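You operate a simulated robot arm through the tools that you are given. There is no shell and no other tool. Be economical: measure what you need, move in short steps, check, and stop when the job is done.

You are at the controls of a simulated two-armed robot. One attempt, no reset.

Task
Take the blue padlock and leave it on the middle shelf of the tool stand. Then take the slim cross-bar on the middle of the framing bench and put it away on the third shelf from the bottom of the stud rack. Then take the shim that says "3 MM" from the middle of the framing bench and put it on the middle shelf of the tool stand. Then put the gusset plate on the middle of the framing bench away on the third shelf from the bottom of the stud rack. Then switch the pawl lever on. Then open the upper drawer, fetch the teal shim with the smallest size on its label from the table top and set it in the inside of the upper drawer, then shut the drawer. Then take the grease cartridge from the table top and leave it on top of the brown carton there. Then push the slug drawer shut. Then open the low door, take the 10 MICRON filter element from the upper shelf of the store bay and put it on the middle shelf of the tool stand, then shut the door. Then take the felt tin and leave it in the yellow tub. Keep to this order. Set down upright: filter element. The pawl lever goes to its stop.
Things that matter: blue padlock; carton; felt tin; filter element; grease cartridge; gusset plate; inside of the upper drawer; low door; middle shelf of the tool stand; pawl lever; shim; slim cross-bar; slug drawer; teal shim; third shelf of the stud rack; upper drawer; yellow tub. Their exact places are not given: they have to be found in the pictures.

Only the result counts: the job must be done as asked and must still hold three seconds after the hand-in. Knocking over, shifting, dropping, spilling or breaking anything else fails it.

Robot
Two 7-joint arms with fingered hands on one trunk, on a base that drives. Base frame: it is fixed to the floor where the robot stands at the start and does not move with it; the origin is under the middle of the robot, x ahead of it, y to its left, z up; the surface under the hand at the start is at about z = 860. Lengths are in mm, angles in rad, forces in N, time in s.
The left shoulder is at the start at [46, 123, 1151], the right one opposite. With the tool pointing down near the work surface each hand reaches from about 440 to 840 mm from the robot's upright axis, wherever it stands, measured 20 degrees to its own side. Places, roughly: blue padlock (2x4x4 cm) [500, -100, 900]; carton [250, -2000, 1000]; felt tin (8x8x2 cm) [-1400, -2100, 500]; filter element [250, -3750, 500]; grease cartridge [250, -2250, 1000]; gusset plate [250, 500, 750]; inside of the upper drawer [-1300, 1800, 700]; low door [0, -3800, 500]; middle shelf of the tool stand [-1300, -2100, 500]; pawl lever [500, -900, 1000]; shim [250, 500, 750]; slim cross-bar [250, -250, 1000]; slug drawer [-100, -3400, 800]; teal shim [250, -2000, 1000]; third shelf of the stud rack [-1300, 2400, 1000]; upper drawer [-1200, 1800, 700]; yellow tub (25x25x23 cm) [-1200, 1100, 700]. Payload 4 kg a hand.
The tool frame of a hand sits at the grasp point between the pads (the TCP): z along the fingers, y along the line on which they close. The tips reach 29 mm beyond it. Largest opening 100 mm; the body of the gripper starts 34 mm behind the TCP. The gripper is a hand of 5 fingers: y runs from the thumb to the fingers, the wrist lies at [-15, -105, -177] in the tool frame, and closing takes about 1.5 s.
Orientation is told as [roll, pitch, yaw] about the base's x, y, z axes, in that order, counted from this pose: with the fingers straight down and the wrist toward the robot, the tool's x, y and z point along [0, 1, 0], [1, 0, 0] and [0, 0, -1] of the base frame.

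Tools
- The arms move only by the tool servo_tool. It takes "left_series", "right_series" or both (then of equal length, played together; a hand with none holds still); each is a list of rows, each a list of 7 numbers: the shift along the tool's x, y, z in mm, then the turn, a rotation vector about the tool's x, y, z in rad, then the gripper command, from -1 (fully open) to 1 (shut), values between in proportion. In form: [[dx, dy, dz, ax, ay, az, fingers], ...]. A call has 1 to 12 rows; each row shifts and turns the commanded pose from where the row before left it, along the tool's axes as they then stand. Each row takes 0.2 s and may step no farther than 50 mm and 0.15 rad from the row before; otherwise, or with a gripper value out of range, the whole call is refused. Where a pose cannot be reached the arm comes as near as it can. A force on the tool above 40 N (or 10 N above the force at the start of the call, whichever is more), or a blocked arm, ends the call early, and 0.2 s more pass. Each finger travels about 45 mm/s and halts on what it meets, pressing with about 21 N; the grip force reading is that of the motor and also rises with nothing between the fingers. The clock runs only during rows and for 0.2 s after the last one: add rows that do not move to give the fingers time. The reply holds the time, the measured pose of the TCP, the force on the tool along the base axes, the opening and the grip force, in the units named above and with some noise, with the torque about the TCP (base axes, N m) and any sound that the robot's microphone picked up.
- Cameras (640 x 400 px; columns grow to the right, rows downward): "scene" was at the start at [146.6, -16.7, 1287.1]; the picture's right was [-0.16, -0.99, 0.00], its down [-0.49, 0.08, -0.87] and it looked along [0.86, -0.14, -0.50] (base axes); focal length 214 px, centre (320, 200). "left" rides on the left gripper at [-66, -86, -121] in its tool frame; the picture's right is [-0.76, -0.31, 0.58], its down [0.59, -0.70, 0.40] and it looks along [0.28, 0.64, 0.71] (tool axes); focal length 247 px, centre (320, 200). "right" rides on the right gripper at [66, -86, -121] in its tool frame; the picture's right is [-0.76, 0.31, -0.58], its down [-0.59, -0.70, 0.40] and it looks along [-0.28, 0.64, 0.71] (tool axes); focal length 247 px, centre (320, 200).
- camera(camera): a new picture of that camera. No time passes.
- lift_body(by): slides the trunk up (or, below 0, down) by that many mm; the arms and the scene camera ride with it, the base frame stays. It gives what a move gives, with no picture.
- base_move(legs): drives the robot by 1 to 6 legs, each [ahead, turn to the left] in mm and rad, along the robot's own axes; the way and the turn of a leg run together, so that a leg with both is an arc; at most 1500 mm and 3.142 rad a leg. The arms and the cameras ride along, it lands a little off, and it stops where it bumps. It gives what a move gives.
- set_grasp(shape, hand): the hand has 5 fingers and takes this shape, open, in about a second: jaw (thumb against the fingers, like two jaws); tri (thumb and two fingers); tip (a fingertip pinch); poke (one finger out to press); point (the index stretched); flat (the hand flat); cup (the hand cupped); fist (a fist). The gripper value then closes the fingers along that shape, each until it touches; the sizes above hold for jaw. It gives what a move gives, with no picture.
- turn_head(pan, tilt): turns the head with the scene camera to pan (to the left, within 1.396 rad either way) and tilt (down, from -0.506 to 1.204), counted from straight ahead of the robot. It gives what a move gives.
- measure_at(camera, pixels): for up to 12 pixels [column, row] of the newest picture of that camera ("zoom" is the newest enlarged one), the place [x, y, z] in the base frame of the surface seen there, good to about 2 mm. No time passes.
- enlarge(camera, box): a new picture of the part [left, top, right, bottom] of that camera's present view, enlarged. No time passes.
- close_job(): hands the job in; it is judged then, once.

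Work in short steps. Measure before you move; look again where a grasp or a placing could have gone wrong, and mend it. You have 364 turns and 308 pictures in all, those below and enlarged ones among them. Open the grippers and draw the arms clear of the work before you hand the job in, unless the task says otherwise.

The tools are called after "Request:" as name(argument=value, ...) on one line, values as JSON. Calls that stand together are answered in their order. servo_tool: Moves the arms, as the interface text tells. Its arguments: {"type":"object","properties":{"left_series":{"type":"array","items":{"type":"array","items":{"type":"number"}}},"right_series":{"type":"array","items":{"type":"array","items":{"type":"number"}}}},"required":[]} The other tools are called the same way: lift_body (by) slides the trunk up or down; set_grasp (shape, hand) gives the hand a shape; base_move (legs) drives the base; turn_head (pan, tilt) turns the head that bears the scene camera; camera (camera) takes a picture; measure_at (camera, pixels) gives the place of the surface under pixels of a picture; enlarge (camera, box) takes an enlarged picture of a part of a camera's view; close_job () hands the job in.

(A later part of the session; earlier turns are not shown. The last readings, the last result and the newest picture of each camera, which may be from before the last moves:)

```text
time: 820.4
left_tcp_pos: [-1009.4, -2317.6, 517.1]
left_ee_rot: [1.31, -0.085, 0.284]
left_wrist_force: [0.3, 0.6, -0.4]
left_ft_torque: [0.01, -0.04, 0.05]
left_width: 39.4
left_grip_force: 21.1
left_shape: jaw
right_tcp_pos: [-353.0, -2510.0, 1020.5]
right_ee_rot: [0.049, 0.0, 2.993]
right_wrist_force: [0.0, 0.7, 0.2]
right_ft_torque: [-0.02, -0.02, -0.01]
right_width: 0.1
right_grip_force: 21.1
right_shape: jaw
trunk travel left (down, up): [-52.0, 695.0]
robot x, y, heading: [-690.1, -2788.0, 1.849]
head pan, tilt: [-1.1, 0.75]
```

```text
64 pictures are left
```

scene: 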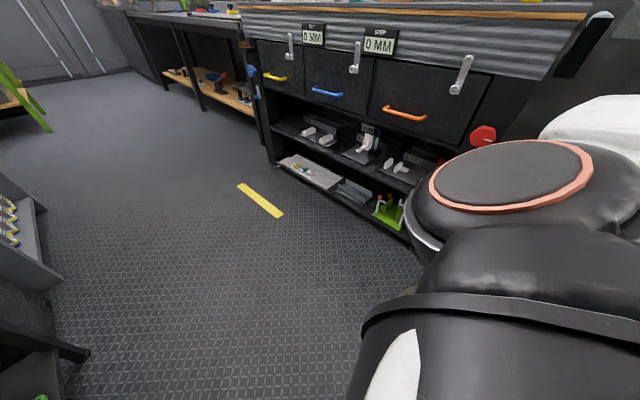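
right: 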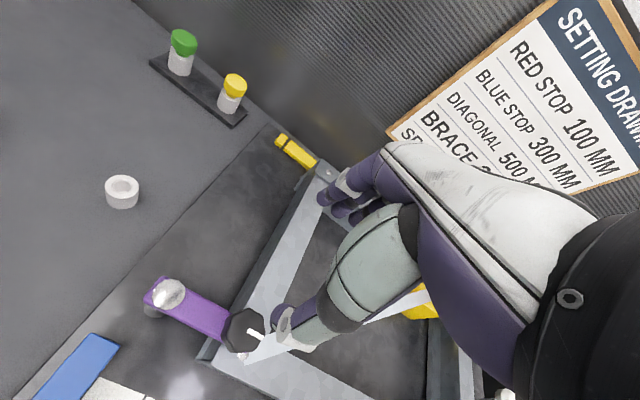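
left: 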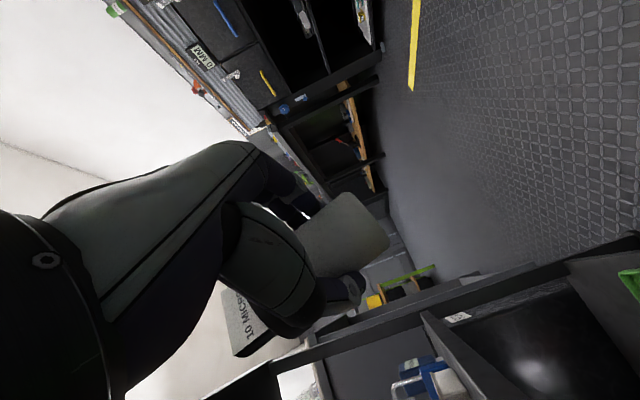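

Nothing on the floor; probably my right elbow met the machine's corner. I shift the left hand right, and drive on along the present heading until past the machine.

Request:
servo_tool(left_series=[[0, 40, 0, 0, 0, 0, 1], [0, 40, 0, 0, 0, 0, 1], [0, 30, 0, 0, 0, 0, 1], [0, 0, 0, 0, 0, 0, 1]])

Request:
base_move(legs=[[400, 0]])

```text
time: 821.4
left_tcp_pos: [-902.7, -2289.8, 529.2]
left_ee_rot: [1.307, -0.085, 0.285]
left_wrist_force: [-0.7, -0.2, -2.3]
left_ft_torque: [0.01, 0.0, 0.0]
left_width: 39.5
left_grip_force: 21.0
left_shape: jaw
right_tcp_pos: [-351.9, -2508.4, 1020.8]
right_ee_rot: [0.052, 0.0, 2.994]
right_wrist_force: [-0.2, 0.6, -0.4]
right_ft_torque: [0.04, -0.01, 0.01]
right_width: 0.0
right_grip_force: 20.4
right_shape: jaw
trunk travel left (down, up): [-52.0, 695.0]
robot x, y, heading: [-696.6, -2789.3, 1.845]
head pan, tilt: [-1.1, 0.75]
```

```text
time: 822.8
left_tcp_pos: [-923.1, -2189.2, 522.6]
left_ee_rot: [1.283, -0.096, 0.266]
left_wrist_force: [0.1, -0.1, -1.2]
left_ft_torque: [0.02, 0.0, -0.02]
left_width: 39.5
left_grip_force: 20.9
left_shape: jaw
right_tcp_pos: [-382.5, -2396.3, 1018.5]
right_ee_rot: [0.052, -0.001, 2.996]
right_wrist_force: [-0.8, 0.2, -0.1]
right_ft_torque: [-0.01, 0.0, 0.01]
right_width: 0.2
right_grip_force: 20.5
right_shape: jaw
trunk travel left (down, up): [-52.0, 695.0]
robot x, y, heading: [-726.7, -2672.5, 1.846]
head pan, tilt: [-1.1, 0.75]
stopped in leg 1: the robot was blocked; the commanded pose is now the measured one
```

The left elbow is what catches the stand's corner. I back off, shift to the middle lane, and then go up.

Request:
base_move(legs=[[-70, 0], [0, -1.25], [300, 0]])

```text
time: 825.2
left_tcp_pos: [-699.4, -2246.6, 491.6]
left_ee_rot: [1.206, -0.082, -0.137]
left_wrist_force: [0.6, 0.1, -0.2]
left_ft_torque: [-0.03, 0.0, -0.02]
left_width: 39.4
left_grip_force: 21.1
left_shape: jaw
right_tcp_pos: [-280.5, -2630.7, 1019.6]
right_ee_rot: [0.047, -0.009, 2.581]
right_wrist_force: [-0.1, -0.3, -0.5]
right_ft_torque: [0.03, 0.0, 0.0]
right_width: 0.2
right_grip_force: 21.4
right_shape: jaw
trunk travel left (down, up): [-52.0, 695.0]
robot x, y, heading: [-712.3, -2741.3, 1.447]
head pan, tilt: [-1.1, 0.75]
stopped in leg 2: the robot was blocked; the commanded pose is now the measured one
```

Blocked again with the left arm disturbed; I look left to see what the arm touches.

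Request:
turn_head(pan=0.7, tilt=0.9)

Request:
camera(camera="scene")

```text
time: 827.0
left_tcp_pos: [-701.6, -2245.0, 492.3]
left_ee_rot: [1.207, -0.084, -0.136]
left_wrist_force: [0.8, -0.2, -1.7]
left_ft_torque: [-0.01, -0.01, -0.01]
left_width: 39.7
left_grip_force: 20.5
left_shape: jaw
right_tcp_pos: [-281.9, -2629.9, 1020.0]
right_ee_rot: [0.048, -0.007, 2.583]
right_wrist_force: [-0.7, -0.3, 0.8]
right_ft_torque: [-0.01, -0.04, 0.02]
right_width: 0.0
right_grip_force: 21.4
right_shape: jaw
trunk travel left (down, up): [-52.0, 695.0]
robot x, y, heading: [-714.0, -2743.4, 1.449]
head pan, tilt: [0.7, 0.901]
```

```text
63 pictures are left
```

scene: 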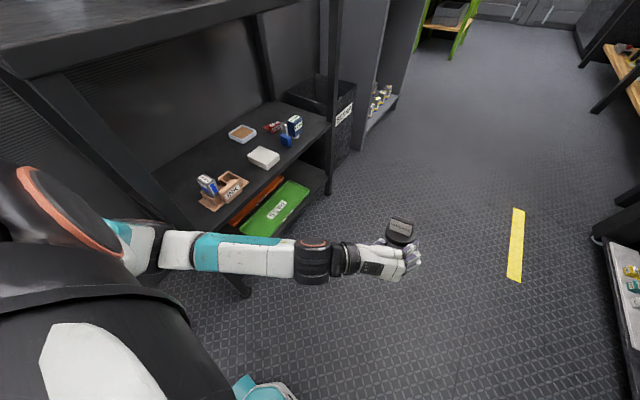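

Request:
measure_at(camera="scene", pixels=[[150, 245], [180, 250], [250, 260], [215, 235], [240, 285], [310, 262], [100, 200], [130, 160], [400, 230], [405, 250]])

```text
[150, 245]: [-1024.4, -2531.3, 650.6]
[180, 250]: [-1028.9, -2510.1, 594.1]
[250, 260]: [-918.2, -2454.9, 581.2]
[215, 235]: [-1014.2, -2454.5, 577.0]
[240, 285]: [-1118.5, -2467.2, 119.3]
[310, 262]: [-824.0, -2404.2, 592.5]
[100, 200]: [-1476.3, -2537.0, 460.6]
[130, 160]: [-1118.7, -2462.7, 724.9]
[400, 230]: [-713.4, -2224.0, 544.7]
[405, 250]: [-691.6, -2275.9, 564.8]
```

The left elbow (−1025, −2531) is close to the stand's post. I back away 200 mm first, then turn right and shift lanes.

Request:
base_move(legs=[[-220, 0]])

Request:
base_move(legs=[[0, -0.8]])

```text
time: 828.8
left_tcp_pos: [-729.4, -2468.1, 492.4]
left_ee_rot: [1.21, -0.086, -0.14]
left_wrist_force: [-0.6, -0.9, -0.6]
left_ft_torque: [-0.04, 0.0, 0.03]
left_width: 39.6
left_grip_force: 21.2
left_shape: jaw
right_tcp_pos: [-315.1, -2855.4, 1020.0]
right_ee_rot: [0.049, 0.0, 2.576]
right_wrist_force: [0.1, 0.3, 0.0]
right_ft_torque: [-0.02, 0.02, -0.02]
right_width: 0.0
right_grip_force: 21.1
right_shape: jaw
trunk travel left (down, up): [-52.0, 695.0]
robot x, y, heading: [-743.6, -2969.5, 1.436]
head pan, tilt: [0.7, 0.901]
```

```text
time: 831.3
left_tcp_pos: [-379.0, -2624.4, 491.3]
left_ee_rot: [1.21, -0.085, -0.925]
left_wrist_force: [-0.5, -0.9, -2.2]
left_ft_torque: [-0.05, 0.01, -0.01]
left_width: 39.2
left_grip_force: 21.5
left_shape: jaw
right_tcp_pos: [-357.6, -3190.9, 1020.9]
right_ee_rot: [0.049, -0.001, 1.795]
right_wrist_force: [0.6, -0.8, -0.8]
right_ft_torque: [-0.01, 0.0, 0.06]
right_width: 0.0
right_grip_force: 21.1
right_shape: jaw
trunk travel left (down, up): [-52.0, 695.0]
robot x, y, heading: [-741.5, -2973.4, 0.653]
head pan, tilt: [0.7, 0.901]
```

Free now. I move to the middle lane and up toward (−460, −2035).

Request:
base_move(legs=[[230, 0], [0, 0.8]])

Request:
base_move(legs=[[800, 0]])

```text
time: 835.1
left_tcp_pos: [-555.1, -2328.0, 492.9]
left_ee_rot: [1.21, -0.086, -0.128]
left_wrist_force: [-0.1, -0.6, -1.0]
left_ft_torque: [-0.02, -0.02, -0.01]
left_width: 39.6
left_grip_force: 20.9
left_shape: jaw
right_tcp_pos: [-133.4, -2708.9, 1020.1]
right_ee_rot: [0.05, -0.002, 2.59]
right_wrist_force: [-0.2, 0.9, 0.1]
right_ft_torque: [0.03, -0.01, -0.01]
right_width: 0.0
right_grip_force: 20.8
right_shape: jaw
trunk travel left (down, up): [-52.0, 695.0]
robot x, y, heading: [-559.1, -2830.5, 1.455]
head pan, tilt: [0.7, 0.901]
```

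```text
time: 839.3
left_tcp_pos: [-445.6, -1559.4, 492.2]
left_ee_rot: [1.209, -0.085, -0.146]
left_wrist_force: [-0.6, 0.1, -1.1]
left_ft_torque: [-0.05, 0.0, -0.02]
left_width: 39.6
left_grip_force: 21.6
left_shape: jaw
right_tcp_pos: [-33.0, -1948.4, 1021.5]
right_ee_rot: [0.048, 0.0, 2.572]
right_wrist_force: [0.9, 1.0, -0.2]
right_ft_torque: [-0.01, 0.02, 0.0]
right_width: 0.0
right_grip_force: 20.9
right_shape: jaw
trunk travel left (down, up): [-52.0, 695.0]
robot x, y, heading: [-460.3, -2064.2, 1.433]
head pan, tilt: [0.7, 0.901]
```

Now I level the filter again (the hand drooped by 0.135) and turn to face the stand.

Request:
servo_tool(left_series=[[15, 0, 0, 0, 0.07, 0, 1], [15, 0, 0, 0, 0.065, 0, 1], [0, 0, 0, 0, 0, 0, 1]])

Request:
base_move(legs=[[0, 1.708]])

Request:
turn_head(pan=0.2, tilt=0.65)

Request:
camera(camera="scene")

```text
time: 840.1
left_tcp_pos: [-447.2, -1548.3, 520.1]
left_ee_rot: [1.345, -0.084, -0.146]
left_wrist_force: [0.4, -0.8, -2.2]
left_ft_torque: [-0.02, 0.0, 0.0]
left_width: 39.6
left_grip_force: 20.8
left_shape: jaw
right_tcp_pos: [-32.7, -1946.7, 1020.8]
right_ee_rot: [0.049, 0.0, 2.571]
right_wrist_force: [-0.7, 0.1, -0.3]
right_ft_torque: [0.03, -0.01, 0.02]
right_width: 0.0
right_grip_force: 20.9
right_shape: jaw
trunk travel left (down, up): [-52.0, 695.0]
robot x, y, heading: [-459.3, -2062.8, 1.429]
head pan, tilt: [0.7, 0.901]
```

```text
time: 844.8
left_tcp_pos: [-973.3, -2112.0, 520.7]
left_ee_rot: [1.345, -0.086, 1.55]
left_wrist_force: [0.1, -0.1, -2.1]
left_ft_torque: [0.01, 0.01, -0.01]
left_width: 39.7
left_grip_force: 20.7
left_shape: jaw
right_tcp_pos: [-628.5, -1651.3, 1020.4]
right_ee_rot: [0.049, 0.0, -2.014]
right_wrist_force: [0.3, -0.6, -0.2]
right_ft_torque: [0.01, 0.01, -0.01]
right_width: 0.0
right_grip_force: 21.3
right_shape: jaw
trunk travel left (down, up): [-52.0, 695.0]
robot x, y, heading: [-463.9, -2061.6, 3.129]
head pan, tilt: [0.7, 0.901]
```

```text
time: 845.7
left_tcp_pos: [-972.9, -2112.7, 519.7]
left_ee_rot: [1.344, -0.085, 1.551]
left_wrist_force: [-0.4, -0.8, -2.1]
left_ft_torque: [0.02, 0.0, 0.02]
left_width: 39.7
left_grip_force: 20.9
left_shape: jaw
right_tcp_pos: [-629.1, -1651.3, 1020.2]
right_ee_rot: [0.048, 0.001, -2.014]
right_wrist_force: [-0.7, 0.4, 0.4]
right_ft_torque: [0.0, -0.01, 0.0]
right_width: 0.0
right_grip_force: 20.4
right_shape: jaw
trunk travel left (down, up): [-52.0, 695.0]
robot x, y, heading: [-464.4, -2062.5, 3.133]
head pan, tilt: [0.201, 0.649]
```

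```text
62 pictures are left
```

scene: 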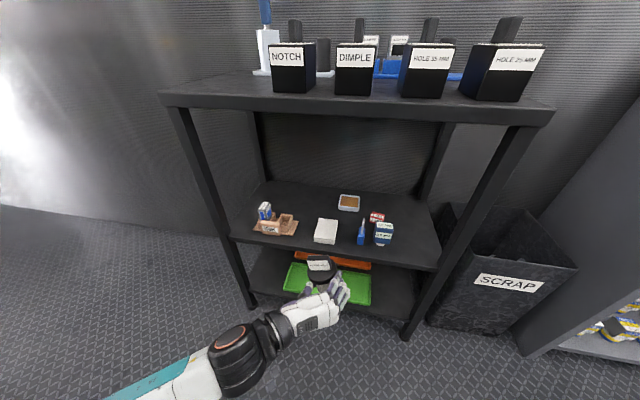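

Request:
enlarge(camera="scene", box=[230, 180, 410, 330])

Request:
measure_at(camera="zoom", pixels=[[300, 160], [308, 222], [385, 140], [380, 218], [240, 185], [225, 165], [190, 205], [260, 230], [320, 300], [320, 262], [200, 150], [290, 120]])

```text
2.67 times, centred on (320, 255) of scene
```

zoom: 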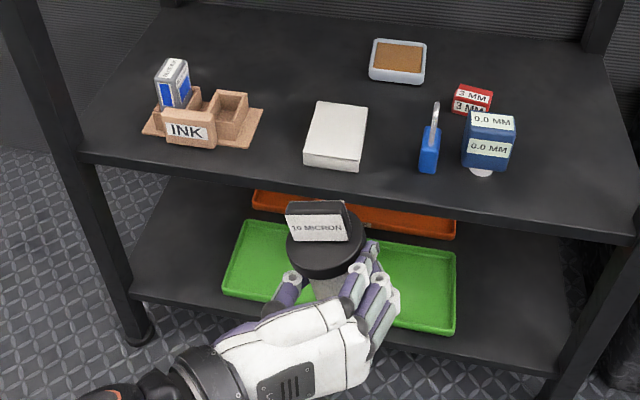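

```text
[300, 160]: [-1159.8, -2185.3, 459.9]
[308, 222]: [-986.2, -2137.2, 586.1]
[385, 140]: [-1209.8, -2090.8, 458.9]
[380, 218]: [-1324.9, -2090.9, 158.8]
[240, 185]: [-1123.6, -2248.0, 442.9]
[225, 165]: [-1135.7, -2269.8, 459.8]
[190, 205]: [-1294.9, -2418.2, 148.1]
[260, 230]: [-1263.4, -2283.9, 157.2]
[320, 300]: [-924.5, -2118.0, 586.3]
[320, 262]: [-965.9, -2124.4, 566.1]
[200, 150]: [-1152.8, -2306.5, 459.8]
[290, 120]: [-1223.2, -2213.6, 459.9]
```

The front gaps are too narrow for the fingers. I consider the spot behind the white block; I measure its back edge, the tin's front edge and INK heights.

Request:
measure_at(camera="zoom", pixels=[[340, 106], [318, 104], [362, 108], [395, 82], [372, 78], [425, 82], [172, 63], [230, 97], [255, 125], [262, 108], [310, 160], [330, 98]])

```text
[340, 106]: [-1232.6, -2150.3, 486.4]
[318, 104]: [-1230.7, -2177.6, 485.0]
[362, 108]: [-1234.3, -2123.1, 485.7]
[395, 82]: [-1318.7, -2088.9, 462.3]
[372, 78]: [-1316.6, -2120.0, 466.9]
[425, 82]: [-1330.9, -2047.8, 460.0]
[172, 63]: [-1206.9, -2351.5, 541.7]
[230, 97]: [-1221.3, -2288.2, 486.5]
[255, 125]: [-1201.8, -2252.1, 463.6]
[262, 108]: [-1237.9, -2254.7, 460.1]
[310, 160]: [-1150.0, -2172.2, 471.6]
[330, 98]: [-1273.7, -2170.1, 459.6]
```

Best spot: behind the gap between block and INK, about (−1265, −2200), with the hand yawed left so that its camera stays in front of the shelf edge. I raise to z 560 and yaw the hand 0.55 left.

Request:
servo_tool(left_series=[[20, 0, -4, 0, 0, 0, 1], [20, 0, -4, 0.1, 0, 0, 1], [0, 0, 0, 0.15, 0, 0, 1], [0, 0, 0, 0.15, 0, 0, 1], [0, 0, 0, 0.15, 0, 0, 1], [0, 0, 0, 0, 0, 0, 1]])

Request:
enlarge(camera="scene", box=[200, 160, 440, 340])

```text
time: 847.1
left_tcp_pos: [-974.1, -2116.1, 560.1]
left_ee_rot: [1.333, 0.045, 2.089]
left_wrist_force: [-0.6, 0.5, -1.8]
left_ft_torque: [-0.01, -0.01, 0.04]
left_width: 39.6
left_grip_force: 20.9
left_shape: jaw
right_tcp_pos: [-628.8, -1651.3, 1020.9]
right_ee_rot: [0.048, -0.001, -2.013]
right_wrist_force: [-1.0, -0.5, -1.1]
right_ft_torque: [0.0, 0.0, 0.02]
right_width: 0.0
right_grip_force: 21.3
right_shape: jaw
trunk travel left (down, up): [-52.0, 695.0]
robot x, y, heading: [-463.4, -2063.9, 3.131]
head pan, tilt: [0.201, 0.649]
```

```text
2.22 times, centred on (320, 250) of scene
```

zoom: 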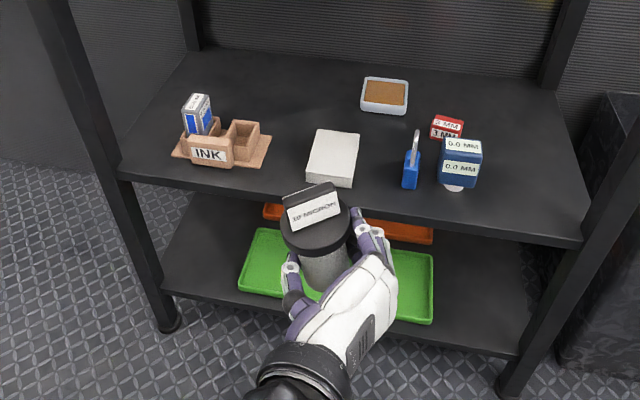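

Yawing about the tilted tool axis tilted the filter ≈0.1 rad; I correct that, and check the filter's uprightness.

Request:
servo_tool(left_series=[[0, 0, 0, -0.0216, -0.0553, -0.0902, 1], [0, 0, 0, 0, 0, 0, 1]])

Request:
enlarge(camera="scene", box=[270, 220, 370, 310])

Request:
measure_at(camera="zoom", pixels=[[320, 200], [310, 240], [250, 250], [305, 265], [260, 285], [300, 290], [235, 170], [280, 120], [200, 200], [350, 190]])

```text
time: 847.7
left_tcp_pos: [-974.1, -2115.3, 559.5]
left_ee_rot: [1.278, -0.047, 2.089]
left_wrist_force: [0.4, -0.1, -1.0]
left_ft_torque: [0.02, -0.04, 0.02]
left_width: 39.7
left_grip_force: 20.9
left_shape: jaw
right_tcp_pos: [-629.0, -1650.4, 1021.6]
right_ee_rot: [0.048, -0.001, -2.014]
right_wrist_force: [-0.3, -0.4, -0.4]
right_ft_torque: [0.03, 0.02, 0.01]
right_width: 0.0
right_grip_force: 20.6
right_shape: jaw
trunk travel left (down, up): [-52.0, 695.0]
robot x, y, heading: [-462.2, -2064.2, 3.136]
head pan, tilt: [0.201, 0.649]
```

```text
4.44 times, centred on (320, 265) of scene
```

zoom: 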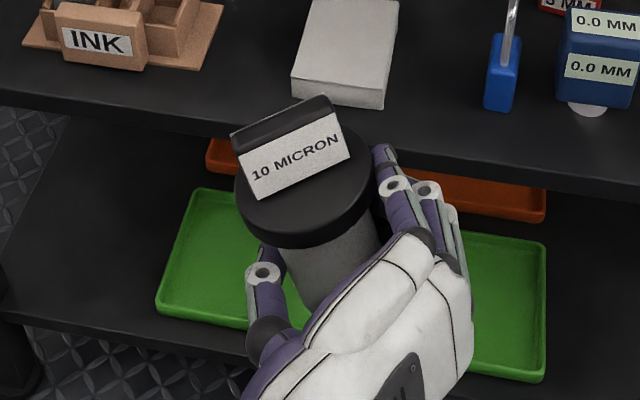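

```text
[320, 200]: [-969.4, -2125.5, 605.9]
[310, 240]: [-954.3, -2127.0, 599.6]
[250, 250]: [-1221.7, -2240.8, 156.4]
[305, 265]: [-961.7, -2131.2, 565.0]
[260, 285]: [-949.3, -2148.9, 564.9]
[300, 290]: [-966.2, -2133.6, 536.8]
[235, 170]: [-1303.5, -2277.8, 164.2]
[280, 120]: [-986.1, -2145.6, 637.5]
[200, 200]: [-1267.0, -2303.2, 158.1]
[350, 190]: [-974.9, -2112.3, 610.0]
```

The filter seems to lean; I check with the left camera and measure its axis.

Request:
camera(camera="left")

```text
58 pictures are left
```

left: 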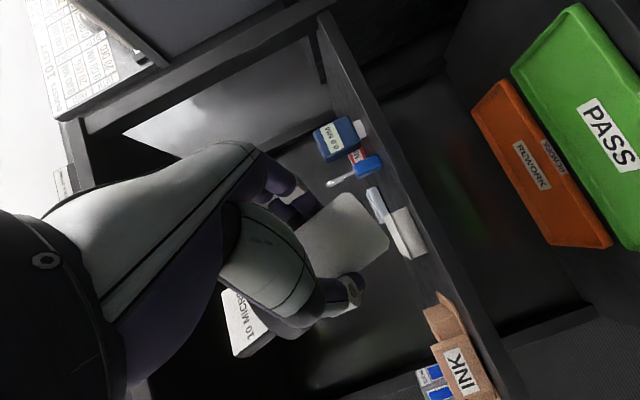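

Request:
measure_at(camera="left", pixels=[[325, 240], [345, 233], [365, 226], [380, 222], [340, 212], [355, 250], [320, 225], [370, 240], [245, 320], [235, 295]])

```text
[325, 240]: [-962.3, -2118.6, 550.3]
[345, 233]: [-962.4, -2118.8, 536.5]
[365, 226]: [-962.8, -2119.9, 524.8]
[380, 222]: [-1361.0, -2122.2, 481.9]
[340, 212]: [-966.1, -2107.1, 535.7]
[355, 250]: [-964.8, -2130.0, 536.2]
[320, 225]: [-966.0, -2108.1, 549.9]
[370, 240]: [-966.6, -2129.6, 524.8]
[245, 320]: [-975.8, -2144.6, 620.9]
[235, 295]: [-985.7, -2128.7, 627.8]
```

The body's axis is vertical (within 0.05 rad). I drive 100 mm forward and check, then reach in over the white block.

Request:
base_move(legs=[[100, 0]])

Request:
servo_tool(left_series=[[11.9, 3.8, 39.8, 0, 0, 0, 1], [11.9, 3.8, 39.8, 0, 0, 0, 1], [11.9, 3.8, 39.8, 0, 0, 0, 1], [0, 0, 0, 0, 0, 0, 1]])

Request:
camera(camera="scene")

```text
time: 848.8
left_tcp_pos: [-1072.4, -2113.0, 561.1]
left_ee_rot: [1.279, -0.049, 2.087]
left_wrist_force: [0.6, 0.7, -0.8]
left_ft_torque: [0.02, 0.01, 0.0]
left_width: 39.7
left_grip_force: 21.0
left_shape: jaw
right_tcp_pos: [-727.5, -1649.5, 1020.2]
right_ee_rot: [0.049, 0.001, -2.016]
right_wrist_force: [0.4, 0.4, -0.2]
right_ft_torque: [-0.05, 0.0, 0.01]
right_width: 0.1
right_grip_force: 20.9
right_shape: jaw
trunk travel left (down, up): [-52.0, 695.0]
robot x, y, heading: [-562.2, -2063.0, 3.131]
head pan, tilt: [0.201, 0.649]
```

```text
time: 849.8
left_tcp_pos: [-1184.5, -2165.4, 561.5]
left_ee_rot: [1.277, -0.05, 2.088]
left_wrist_force: [-1.1, -0.6, -1.6]
left_ft_torque: [0.03, 0.01, 0.0]
left_width: 39.4
left_grip_force: 21.0
left_shape: jaw
right_tcp_pos: [-725.8, -1649.9, 1020.4]
right_ee_rot: [0.05, -0.002, -2.015]
right_wrist_force: [0.0, 0.8, -0.3]
right_ft_torque: [0.02, -0.01, 0.03]
right_width: 0.1
right_grip_force: 20.7
right_shape: jaw
trunk travel left (down, up): [-52.0, 695.0]
robot x, y, heading: [-561.2, -2059.0, 3.129]
head pan, tilt: [0.201, 0.649]
```

```text
57 pictures are left
```

scene: 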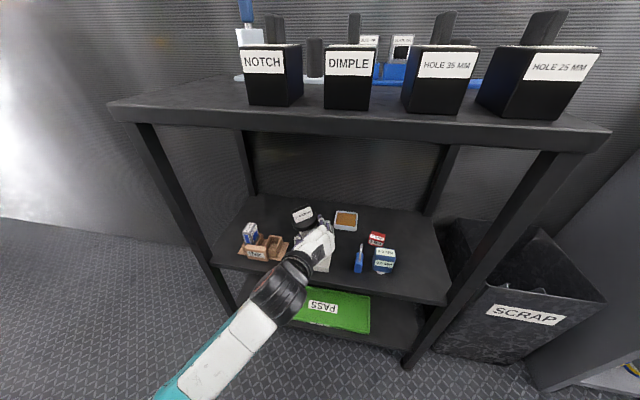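

On track. I reach the final 87 mm and lower 45 mm.

Request:
servo_tool(left_series=[[12.4, 4.5, 41.6, 0, 0, 0, 1], [12.4, 4.5, 41.6, 0, 0, 0, 1], [0, 0, 0, 0, 0, 0, 1], [-21.5, 0, 6.4, 0, 0, 0, 1], [-21.5, 0, 6.4, 0, 0, 0, 1], [0, 0, 0, 0, 0, 0, 1]])

Request:
camera(camera="left")

Request:
enlarge(camera="scene", box=[210, 180, 430, 320])

```text
time: 851.2
left_tcp_pos: [-1267.9, -2194.7, 516.9]
left_ee_rot: [1.278, -0.048, 2.087]
left_wrist_force: [0.3, 0.1, -1.8]
left_ft_torque: [0.03, -0.04, 0.0]
left_width: 39.8
left_grip_force: 21.0
left_shape: jaw
right_tcp_pos: [-726.9, -1648.8, 1021.6]
right_ee_rot: [0.049, 0.0, -2.016]
right_wrist_force: [0.2, -0.2, 0.8]
right_ft_torque: [-0.02, 0.0, 0.0]
right_width: 0.2
right_grip_force: 21.6
right_shape: jaw
trunk travel left (down, up): [-52.0, 695.0]
robot x, y, heading: [-563.0, -2059.2, 3.131]
head pan, tilt: [0.201, 0.649]
```

```text
56 pictures are left
```

left: 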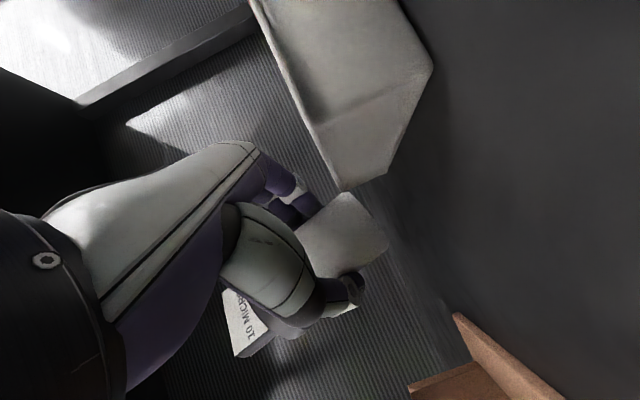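

```text
2.86 times, centred on (320, 250) of scene
```

zoom: 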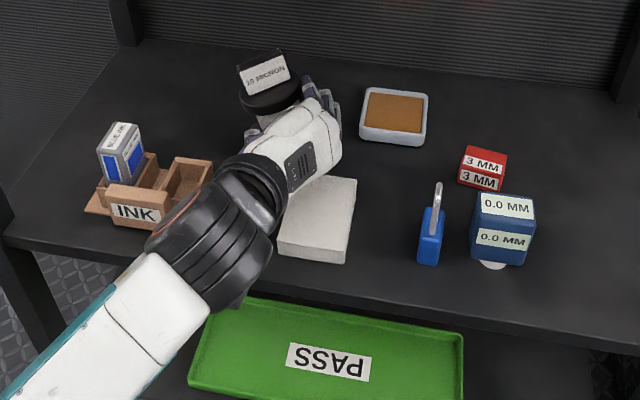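

Good. I lower the last 16 mm in small steps, watching the force.

Request:
servo_tool(left_series=[[-6, 0, 1.8, 0, 0, 0, 1], [-5, 0, 1.5, 0, 0, 0, 1], [-3, 0, 0.9, 0, 0, 0, 1], [0, 0, 0, 0, 0, 0, 1]])

```text
time: 852.2
left_tcp_pos: [-1267.6, -2195.1, 504.4]
left_ee_rot: [1.281, -0.051, 2.086]
left_wrist_force: [-0.4, 1.4, 6.8]
left_ft_torque: [-0.09, 0.06, -0.02]
left_width: 40.0
left_grip_force: 21.5
left_shape: jaw
right_tcp_pos: [-726.8, -1649.7, 1020.7]
right_ee_rot: [0.049, -0.001, -2.015]
right_wrist_force: [0.6, 0.3, 0.1]
right_ft_torque: [0.0, -0.02, 0.0]
right_width: 0.0
right_grip_force: 21.0
right_shape: jaw
trunk travel left (down, up): [-52.0, 695.0]
robot x, y, heading: [-561.5, -2059.3, 3.129]
head pan, tilt: [0.201, 0.649]
```

Contact: the filter's base is on the shelf. I open slowly.

Request:
servo_tool(left_series=[[0, 0, 0, 0, 0, 0, 0.18], [0, 0, 0, 0, 0, 0, 0.14], [0, 0, 0, 0, 0, 0, 0.1], [0, 0, 0, 0, 0, 0, 0.05], [0, 0, 0, 0, 0, 0, -0.1], [0, 0, 0, 0, 0, 0, -0.1]])

Request:
enlarge(camera="scene", box=[210, 180, 430, 320])

Request:
camera(camera="left")

```text
time: 853.6
left_tcp_pos: [-1268.3, -2195.2, 501.3]
left_ee_rot: [1.278, -0.047, 2.087]
left_wrist_force: [-1.1, 0.4, -0.6]
left_ft_torque: [-0.04, -0.01, -0.02]
left_width: 54.8
left_grip_force: 0.0
left_shape: jaw
right_tcp_pos: [-727.5, -1648.9, 1020.0]
right_ee_rot: [0.051, 0.0, -2.015]
right_wrist_force: [-0.1, 0.1, 0.4]
right_ft_torque: [-0.03, 0.03, -0.03]
right_width: 0.0
right_grip_force: 20.4
right_shape: jaw
trunk travel left (down, up): [-52.0, 695.0]
robot x, y, heading: [-560.0, -2059.8, 3.132]
head pan, tilt: [0.201, 0.649]
```

```text
2.86 times, centred on (320, 250) of scene
```

zoom: 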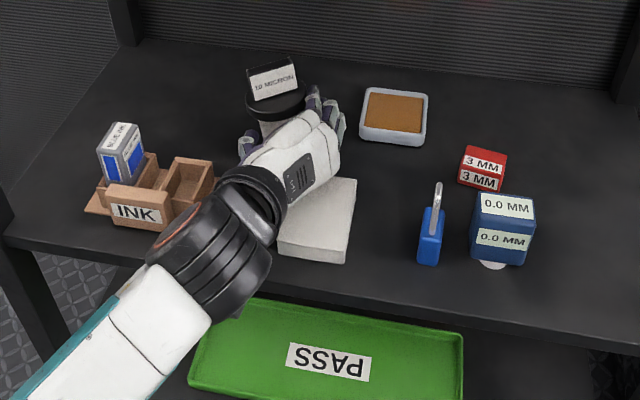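

```text
53 pictures are left
```

left: 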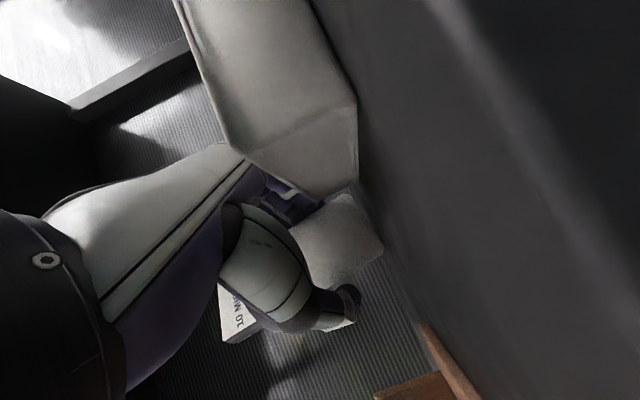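

The filter stands upright. To avoid brushing the block, I open to 71 mm (wider than the cap) and rise straight up over its top.

Request:
servo_tool(left_series=[[0, 0, 0, 0, 0, 0, -0.3], [0, 0, 0, 0, 0, 0, -0.44], [0, 0, 0, 0, 0, 0, -0.44], [19, 0, -5.7, 0, 0, 0, -0.44], [19, 0, -5.7, 0, 0, 0, -0.44], [29, 0, -8.6, 0, 0, 0, -0.44], [29, 0, -8.6, 0, 0, 0, -0.44], [29, 0, -8.6, 0, 0, 0, -0.44], [0, 0, 0, 0, 0, 0, -0.44]])

Request:
enlarge(camera="scene", box=[210, 160, 430, 300])

```text
time: 855.6
left_tcp_pos: [-1266.1, -2204.9, 631.1]
left_ee_rot: [1.277, -0.046, 2.087]
left_wrist_force: [0.0, 0.4, -0.3]
left_ft_torque: [0.0, 0.0, -0.02]
left_width: 71.7
left_grip_force: 0.1
left_shape: jaw
right_tcp_pos: [-727.2, -1649.9, 1021.8]
right_ee_rot: [0.05, 0.0, -2.017]
right_wrist_force: [-0.5, -0.3, 0.3]
right_ft_torque: [-0.02, 0.0, 0.0]
right_width: 0.0
right_grip_force: 21.0
right_shape: jaw
trunk travel left (down, up): [-52.0, 695.0]
robot x, y, heading: [-558.0, -2060.0, 3.128]
head pan, tilt: [0.201, 0.649]
```

```text
2.86 times, centred on (320, 230) of scene
```

zoom: 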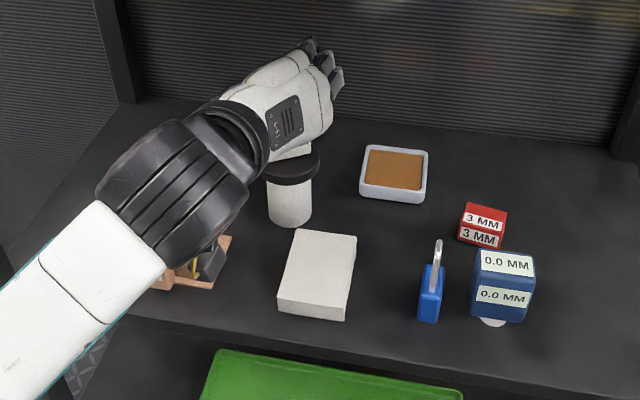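

The filter stands free. I withdraw the hand horizontally above everything, and back off.

Request:
servo_tool(left_series=[[-11.9, 0, -39.8, 0, 0, 0, -0.3], [-11.9, 0, -39.8, 0, 0, 0, 0], [-11.9, 0, -39.8, 0, 0, 0, 0], [-11.9, 0, -39.8, 0, 0, 0, 0], [-8, 0, -26, 0, 0, 0, 0], [0, 0, 0, 0, 0, 0, 0]])

Request:
base_move(legs=[[-100, 0]])

Request:
camera(camera="scene")

```text
time: 857.0
left_tcp_pos: [-1098.7, -2108.5, 635.6]
left_ee_rot: [1.277, -0.048, 2.089]
left_wrist_force: [0.6, 0.1, 0.0]
left_ft_torque: [0.01, 0.01, 0.0]
left_width: 50.0
left_grip_force: 0.1
left_shape: jaw
right_tcp_pos: [-726.9, -1648.6, 1021.0]
right_ee_rot: [0.049, 0.0, -2.016]
right_wrist_force: [0.1, -0.1, -0.6]
right_ft_torque: [-0.02, 0.0, -0.03]
right_width: 0.2
right_grip_force: 20.8
right_shape: jaw
trunk travel left (down, up): [-52.0, 695.0]
robot x, y, heading: [-558.7, -2062.7, 3.126]
head pan, tilt: [0.201, 0.649]
```

```text
time: 858.2
left_tcp_pos: [-1002.8, -2107.8, 634.2]
left_ee_rot: [1.278, -0.049, 2.086]
left_wrist_force: [0.8, 0.3, 0.1]
left_ft_torque: [-0.02, 0.01, -0.01]
left_width: 49.9
left_grip_force: 0.1
left_shape: jaw
right_tcp_pos: [-628.1, -1650.6, 1020.4]
right_ee_rot: [0.049, 0.0, -2.018]
right_wrist_force: [-0.4, -0.1, -0.9]
right_ft_torque: [0.0, 0.0, 0.02]
right_width: 0.1
right_grip_force: 21.0
right_shape: jaw
trunk travel left (down, up): [-52.0, 695.0]
robot x, y, heading: [-460.3, -2065.9, 3.13]
head pan, tilt: [0.201, 0.649]
```

```text
51 pictures are left
```

scene: 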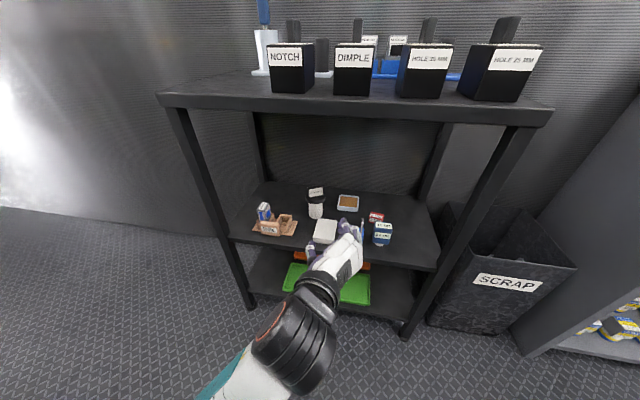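

The filter stands on the middle shelf. Now I must shut the low door. I straighten and lower the hand as a fist and drive to the door's outer side.

Request:
servo_tool(left_series=[[0, 0, 0, -0.14, 0, 0, 0.5], [-25, 0, 0, -0.14, 0, 0, 1], [-25, 0, 0, -0.14, 0, 0, 1], [-25, 0, 0, -0.08, 0, 0, 1], [0, 0, 0, 0, 0, 0, 1]])

Request:
base_move(legs=[[0, 1.333], [930, 0]])

```text
time: 859.4
left_tcp_pos: [-986.0, -2093.4, 564.4]
left_ee_rot: [1.334, -0.183, 1.599]
left_wrist_force: [0.3, 0.0, -0.1]
left_ft_torque: [0.0, -0.01, 0.0]
left_width: 0.3
left_grip_force: 20.9
left_shape: jaw
right_tcp_pos: [-629.0, -1650.8, 1019.9]
right_ee_rot: [0.048, 0.0, -2.018]
right_wrist_force: [0.3, 0.5, -0.8]
right_ft_torque: [0.04, 0.02, 0.0]
right_width: 0.1
right_grip_force: 21.1
right_shape: jaw
trunk travel left (down, up): [-52.0, 695.0]
robot x, y, heading: [-460.3, -2065.6, 3.127]
head pan, tilt: [0.201, 0.649]
```

```text
time: 867.6
left_tcp_pos: [-812.1, -3476.3, 564.9]
left_ee_rot: [1.335, -0.18, 2.915]
left_wrist_force: [-1.2, 0.0, 0.0]
left_ft_torque: [0.0, 0.04, 0.01]
left_width: 0.3
left_grip_force: 21.0
left_shape: jaw
right_tcp_pos: [-1149.9, -3018.5, 1021.4]
right_ee_rot: [0.049, 0.0, -0.702]
right_wrist_force: [-0.1, 0.4, -0.1]
right_ft_torque: [0.01, 0.01, 0.01]
right_width: 0.0
right_grip_force: 20.9
right_shape: jaw
trunk travel left (down, up): [-52.0, 695.0]
robot x, y, heading: [-709.2, -2962.7, -1.835]
head pan, tilt: [0.201, 0.649]
```

Request:
base_move(legs=[[0, 0.635]])

Request:
turn_head(pan=0.3, tilt=0.6)

Request:
camera(camera="scene")

```text
time: 869.7
left_tcp_pos: [-500.8, -3443.0, 564.8]
left_ee_rot: [1.336, -0.182, -2.762]
left_wrist_force: [0.8, 0.1, -0.2]
left_ft_torque: [-0.01, 0.0, 0.02]
left_width: 0.2
left_grip_force: 21.2
left_shape: jaw
right_tcp_pos: [-1041.2, -3259.1, 1020.0]
right_ee_rot: [0.048, 0.001, -0.095]
right_wrist_force: [0.3, -0.3, -0.1]
right_ft_torque: [0.0, -0.03, 0.0]
right_width: 0.0
right_grip_force: 20.8
right_shape: jaw
trunk travel left (down, up): [-52.0, 695.0]
robot x, y, heading: [-712.0, -2957.1, -1.235]
head pan, tilt: [0.201, 0.649]
```

```text
time: 870.4
left_tcp_pos: [-500.9, -3442.4, 563.3]
left_ee_rot: [1.335, -0.182, -2.762]
left_wrist_force: [-1.0, 0.9, 0.5]
left_ft_torque: [-0.03, -0.01, -0.01]
left_width: 0.0
left_grip_force: 20.0
left_shape: jaw
right_tcp_pos: [-1040.7, -3258.6, 1021.0]
right_ee_rot: [0.049, 0.0, -0.096]
right_wrist_force: [-0.1, 0.1, -0.1]
right_ft_torque: [0.0, 0.03, 0.03]
right_width: 0.0
right_grip_force: 20.7
right_shape: jaw
trunk travel left (down, up): [-52.0, 695.0]
robot x, y, heading: [-713.5, -2961.1, -1.236]
head pan, tilt: [0.3, 0.6]
```

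```text
50 pictures are left
```

scene: 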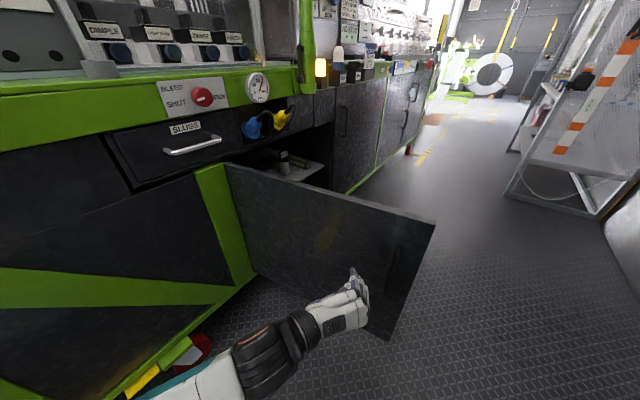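

The hand is in front of the door's outer face. I drive forward to push it.

Request:
base_move(legs=[[250, 0]])

Request:
camera(camera="scene")

```text
time: 872.2
left_tcp_pos: [-421.8, -3677.3, 564.1]
left_ee_rot: [1.334, -0.18, -2.766]
left_wrist_force: [-0.8, 0.1, 0.0]
left_ft_torque: [-0.04, 0.02, 0.0]
left_width: 0.0
left_grip_force: 21.0
left_shape: jaw
right_tcp_pos: [-960.6, -3492.4, 1021.1]
right_ee_rot: [0.048, 0.0, -0.101]
right_wrist_force: [-0.2, 0.9, -0.5]
right_ft_torque: [0.02, 0.05, 0.01]
right_width: 0.0
right_grip_force: 20.8
right_shape: jaw
trunk travel left (down, up): [-52.0, 695.0]
robot x, y, heading: [-629.8, -3196.3, -1.239]
head pan, tilt: [0.3, 0.6]
```

```text
49 pictures are left
```

scene: 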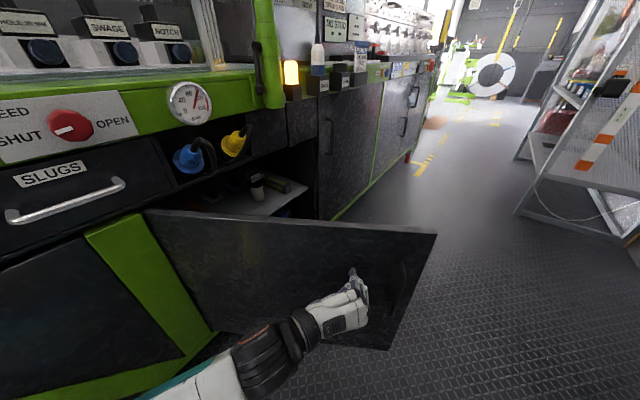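

It closes. I continue in an arc to the left.

Request:
base_move(legs=[[160, 0.15]])

Request:
camera(camera="scene")

```text
time: 873.6
left_tcp_pos: [-289.7, -3788.3, 564.5]
left_ee_rot: [1.334, -0.182, -2.615]
left_wrist_force: [-0.2, -0.1, -0.1]
left_ft_torque: [-0.01, -0.01, 0.04]
left_width: 0.0
left_grip_force: 20.8
left_shape: jaw
right_tcp_pos: [-849.7, -3682.9, 1020.6]
right_ee_rot: [0.048, -0.001, 0.048]
right_wrist_force: [0.0, -1.2, 0.0]
right_ft_torque: [-0.01, -0.01, 0.01]
right_width: 0.0
right_grip_force: 21.3
right_shape: jaw
trunk travel left (down, up): [-52.0, 695.0]
robot x, y, heading: [-570.0, -3339.4, -1.093]
head pan, tilt: [0.3, 0.6]
```

```text
48 pictures are left
```

scene: 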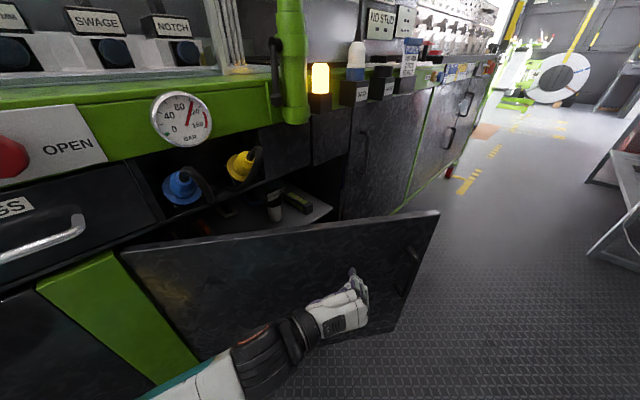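

Door at about 40°. To push near its edge I reposition to (−760, −3560), heading −0.6.

Request:
base_move(legs=[[-200, 0], [0, -0.72], [410, 0]])

Request:
base_move(legs=[[0, 1.2]])

Request:
camera(camera="scene")

```text
time: 879.2
left_tcp_pos: [-837.1, -4078.3, 563.2]
left_ee_rot: [1.335, -0.183, 2.944]
left_wrist_force: [0.5, -0.2, 0.3]
left_ft_torque: [-0.01, -0.02, 0.03]
left_width: 0.1
left_grip_force: 21.2
left_shape: jaw
right_tcp_pos: [-1187.3, -3630.6, 1021.3]
right_ee_rot: [0.048, 0.001, -0.675]
right_wrist_force: [0.0, -0.1, 0.2]
right_ft_torque: [0.01, -0.03, 0.0]
right_width: 0.0
right_grip_force: 21.6
right_shape: jaw
trunk travel left (down, up): [-52.0, 695.0]
robot x, y, heading: [-750.8, -3562.6, -1.813]
head pan, tilt: [0.3, 0.6]
```

```text
time: 882.1
left_tcp_pos: [-365.1, -3909.5, 564.5]
left_ee_rot: [1.329, -0.198, -2.338]
left_wrist_force: [-9.9, -11.4, -2.9]
left_ft_torque: [0.25, -0.21, -0.32]
left_width: 0.0
left_grip_force: 20.9
left_shape: jaw
right_tcp_pos: [-922.5, -3971.2, 1020.3]
right_ee_rot: [0.048, -0.003, 0.346]
right_wrist_force: [0.2, 0.0, -0.4]
right_ft_torque: [-0.02, -0.02, -0.03]
right_width: 0.0
right_grip_force: 20.9
right_shape: jaw
trunk travel left (down, up): [-52.0, 695.0]
robot x, y, heading: [-753.5, -3563.8, -0.795]
head pan, tilt: [0.3, 0.6]
stopped in leg 1: the force on the tool passed its limit at 50 N (the readings are from after the stop); the commanded pose is now the measured one
```

```text
47 pictures are left
```

scene: 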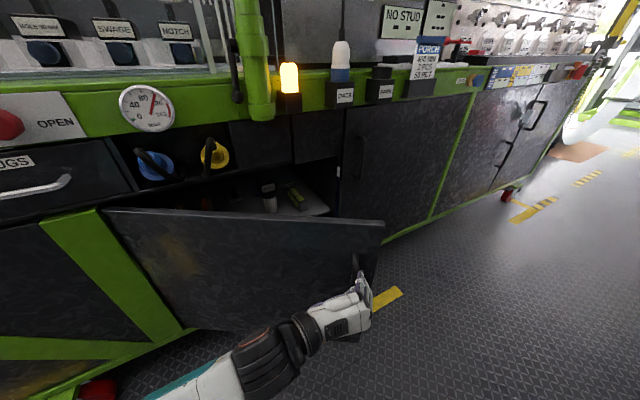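

The fist is at the handle, and my heading matches the closing direction. I push forward.

Request:
base_move(legs=[[150, 0.1]])

Request:
camera(camera="scene")

```text
time: 882.9
left_tcp_pos: [-356.4, -3917.1, 563.3]
left_ee_rot: [1.322, -0.21, -2.337]
left_wrist_force: [-8.6, -12.5, 2.8]
left_ft_torque: [0.17, -0.28, -0.33]
left_width: 0.0
left_grip_force: 21.0
left_shape: jaw
right_tcp_pos: [-905.9, -3983.7, 1020.6]
right_ee_rot: [0.046, 0.0, 0.357]
right_wrist_force: [0.7, -1.0, -0.7]
right_ft_torque: [0.04, 0.04, 0.01]
right_width: 0.1
right_grip_force: 21.2
right_shape: jaw
trunk travel left (down, up): [-52.0, 695.0]
robot x, y, heading: [-737.9, -3570.2, -0.784]
head pan, tilt: [0.3, 0.6]
stopped in leg 1: the force on the tool passed its limit at 44 N (the readings are from after the stop); the commanded pose is now the measured one
```

```text
46 pictures are left
```

scene: 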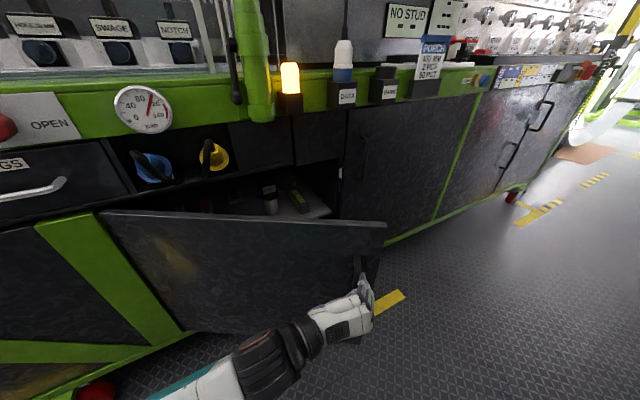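

The slight turn pressed the handle sideways. I turn back a little and push straight.

Request:
base_move(legs=[[0, -0.06], [150, 0]])

Request:
camera(camera="scene")

```text
time: 884.7
left_tcp_pos: [-278.2, -4048.8, 561.8]
left_ee_rot: [1.316, -0.21, -2.394]
left_wrist_force: [0.2, 0.6, -0.6]
left_ft_torque: [-0.01, 0.0, -0.02]
left_width: 0.1
left_grip_force: 20.8
left_shape: jaw
right_tcp_pos: [-832.1, -4083.3, 1020.7]
right_ee_rot: [0.046, 0.0, 0.295]
right_wrist_force: [0.5, -0.8, -0.3]
right_ft_torque: [-0.01, -0.03, -0.02]
right_width: 0.0
right_grip_force: 20.9
right_shape: jaw
trunk travel left (down, up): [-52.0, 695.0]
robot x, y, heading: [-641.8, -3680.7, -0.852]
head pan, tilt: [0.3, 0.6]
```

```text
45 pictures are left
```

scene: 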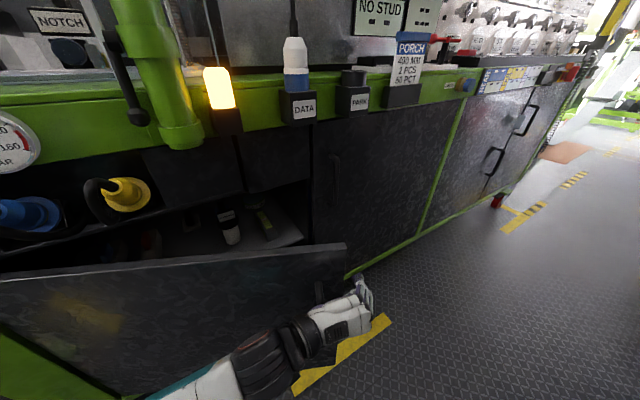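

It slid off past the edge. I back off, turn left and push on the face left of the handle.

Request:
base_move(legs=[[-200, 0], [0, 0.4]])

Request:
base_move(legs=[[200, 0]])

Request:
camera(camera="scene")

```text
time: 887.5
left_tcp_pos: [-298.5, -3731.2, 562.7]
left_ee_rot: [1.318, -0.209, -2.002]
left_wrist_force: [-0.4, -0.7, 0.6]
left_ft_torque: [-0.03, 0.0, 0.0]
left_width: 0.0
left_grip_force: 20.8
left_shape: jaw
right_tcp_pos: [-798.1, -3973.6, 1020.8]
right_ee_rot: [0.046, 0.0, 0.688]
right_wrist_force: [0.3, 0.7, -0.1]
right_ft_torque: [-0.01, -0.03, 0.0]
right_width: 0.0
right_grip_force: 20.8
right_shape: jaw
trunk travel left (down, up): [-52.0, 695.0]
robot x, y, heading: [-772.9, -3534.2, -0.456]
head pan, tilt: [0.3, 0.6]
```

```text
time: 889.1
left_tcp_pos: [-118.9, -3823.0, 562.1]
left_ee_rot: [1.317, -0.209, -2.005]
left_wrist_force: [0.5, 0.2, -0.3]
left_ft_torque: [-0.02, -0.02, 0.01]
left_width: 0.3
left_grip_force: 21.4
left_shape: jaw
right_tcp_pos: [-619.1, -4064.3, 1021.5]
right_ee_rot: [0.047, 0.0, 0.683]
right_wrist_force: [0.7, 0.3, 0.0]
right_ft_torque: [0.01, -0.01, 0.0]
right_width: 0.0
right_grip_force: 20.9
right_shape: jaw
trunk travel left (down, up): [-52.0, 695.0]
robot x, y, heading: [-591.6, -3622.5, -0.463]
head pan, tilt: [0.3, 0.6]
```

```text
44 pictures are left
```

scene: 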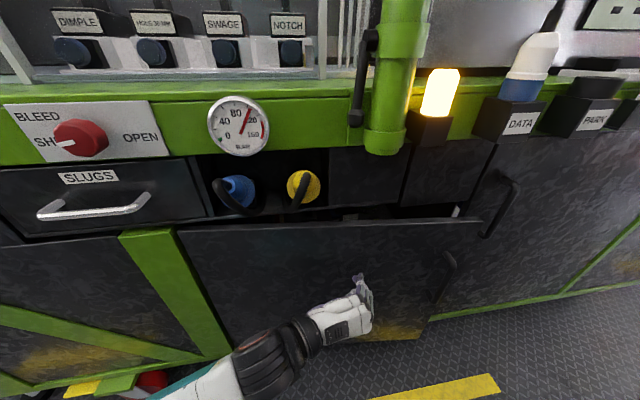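

Nearly shut. I push further until it stops.

Request:
base_move(legs=[[100, 0]])

Request:
camera(camera="scene")

Request:
measure_at(camera="scene", pixels=[[440, 245], [300, 260], [470, 235], [220, 250]])

```text
time: 890.3
left_tcp_pos: [-56.9, -3860.4, 565.0]
left_ee_rot: [1.315, -0.224, -2.027]
left_wrist_force: [-1.9, -0.7, 0.8]
left_ft_torque: [0.0, -0.02, -0.03]
left_width: 0.1
left_grip_force: 21.0
left_shape: jaw
right_tcp_pos: [-548.9, -4098.7, 1022.0]
right_ee_rot: [0.043, -0.002, 0.683]
right_wrist_force: [0.0, 0.5, 0.2]
right_ft_torque: [0.0, 0.03, -0.02]
right_width: 0.0
right_grip_force: 20.9
right_shape: jaw
trunk travel left (down, up): [-52.0, 695.0]
robot x, y, heading: [-523.3, -3655.1, -0.46]
head pan, tilt: [0.3, 0.6]
stopped in leg 1: the force on the tool passed its limit at 66 N (the readings are from after the stop); the commanded pose is now the measured one
```

```text
43 pictures are left
```

scene: 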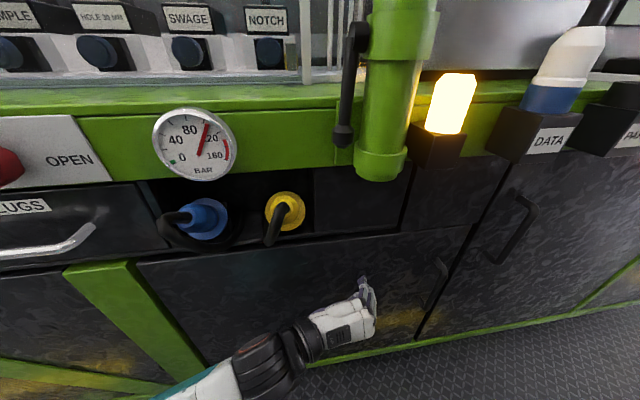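

```text
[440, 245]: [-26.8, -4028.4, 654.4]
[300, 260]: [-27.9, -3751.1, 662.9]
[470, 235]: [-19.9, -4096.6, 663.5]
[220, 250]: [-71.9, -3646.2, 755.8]
```

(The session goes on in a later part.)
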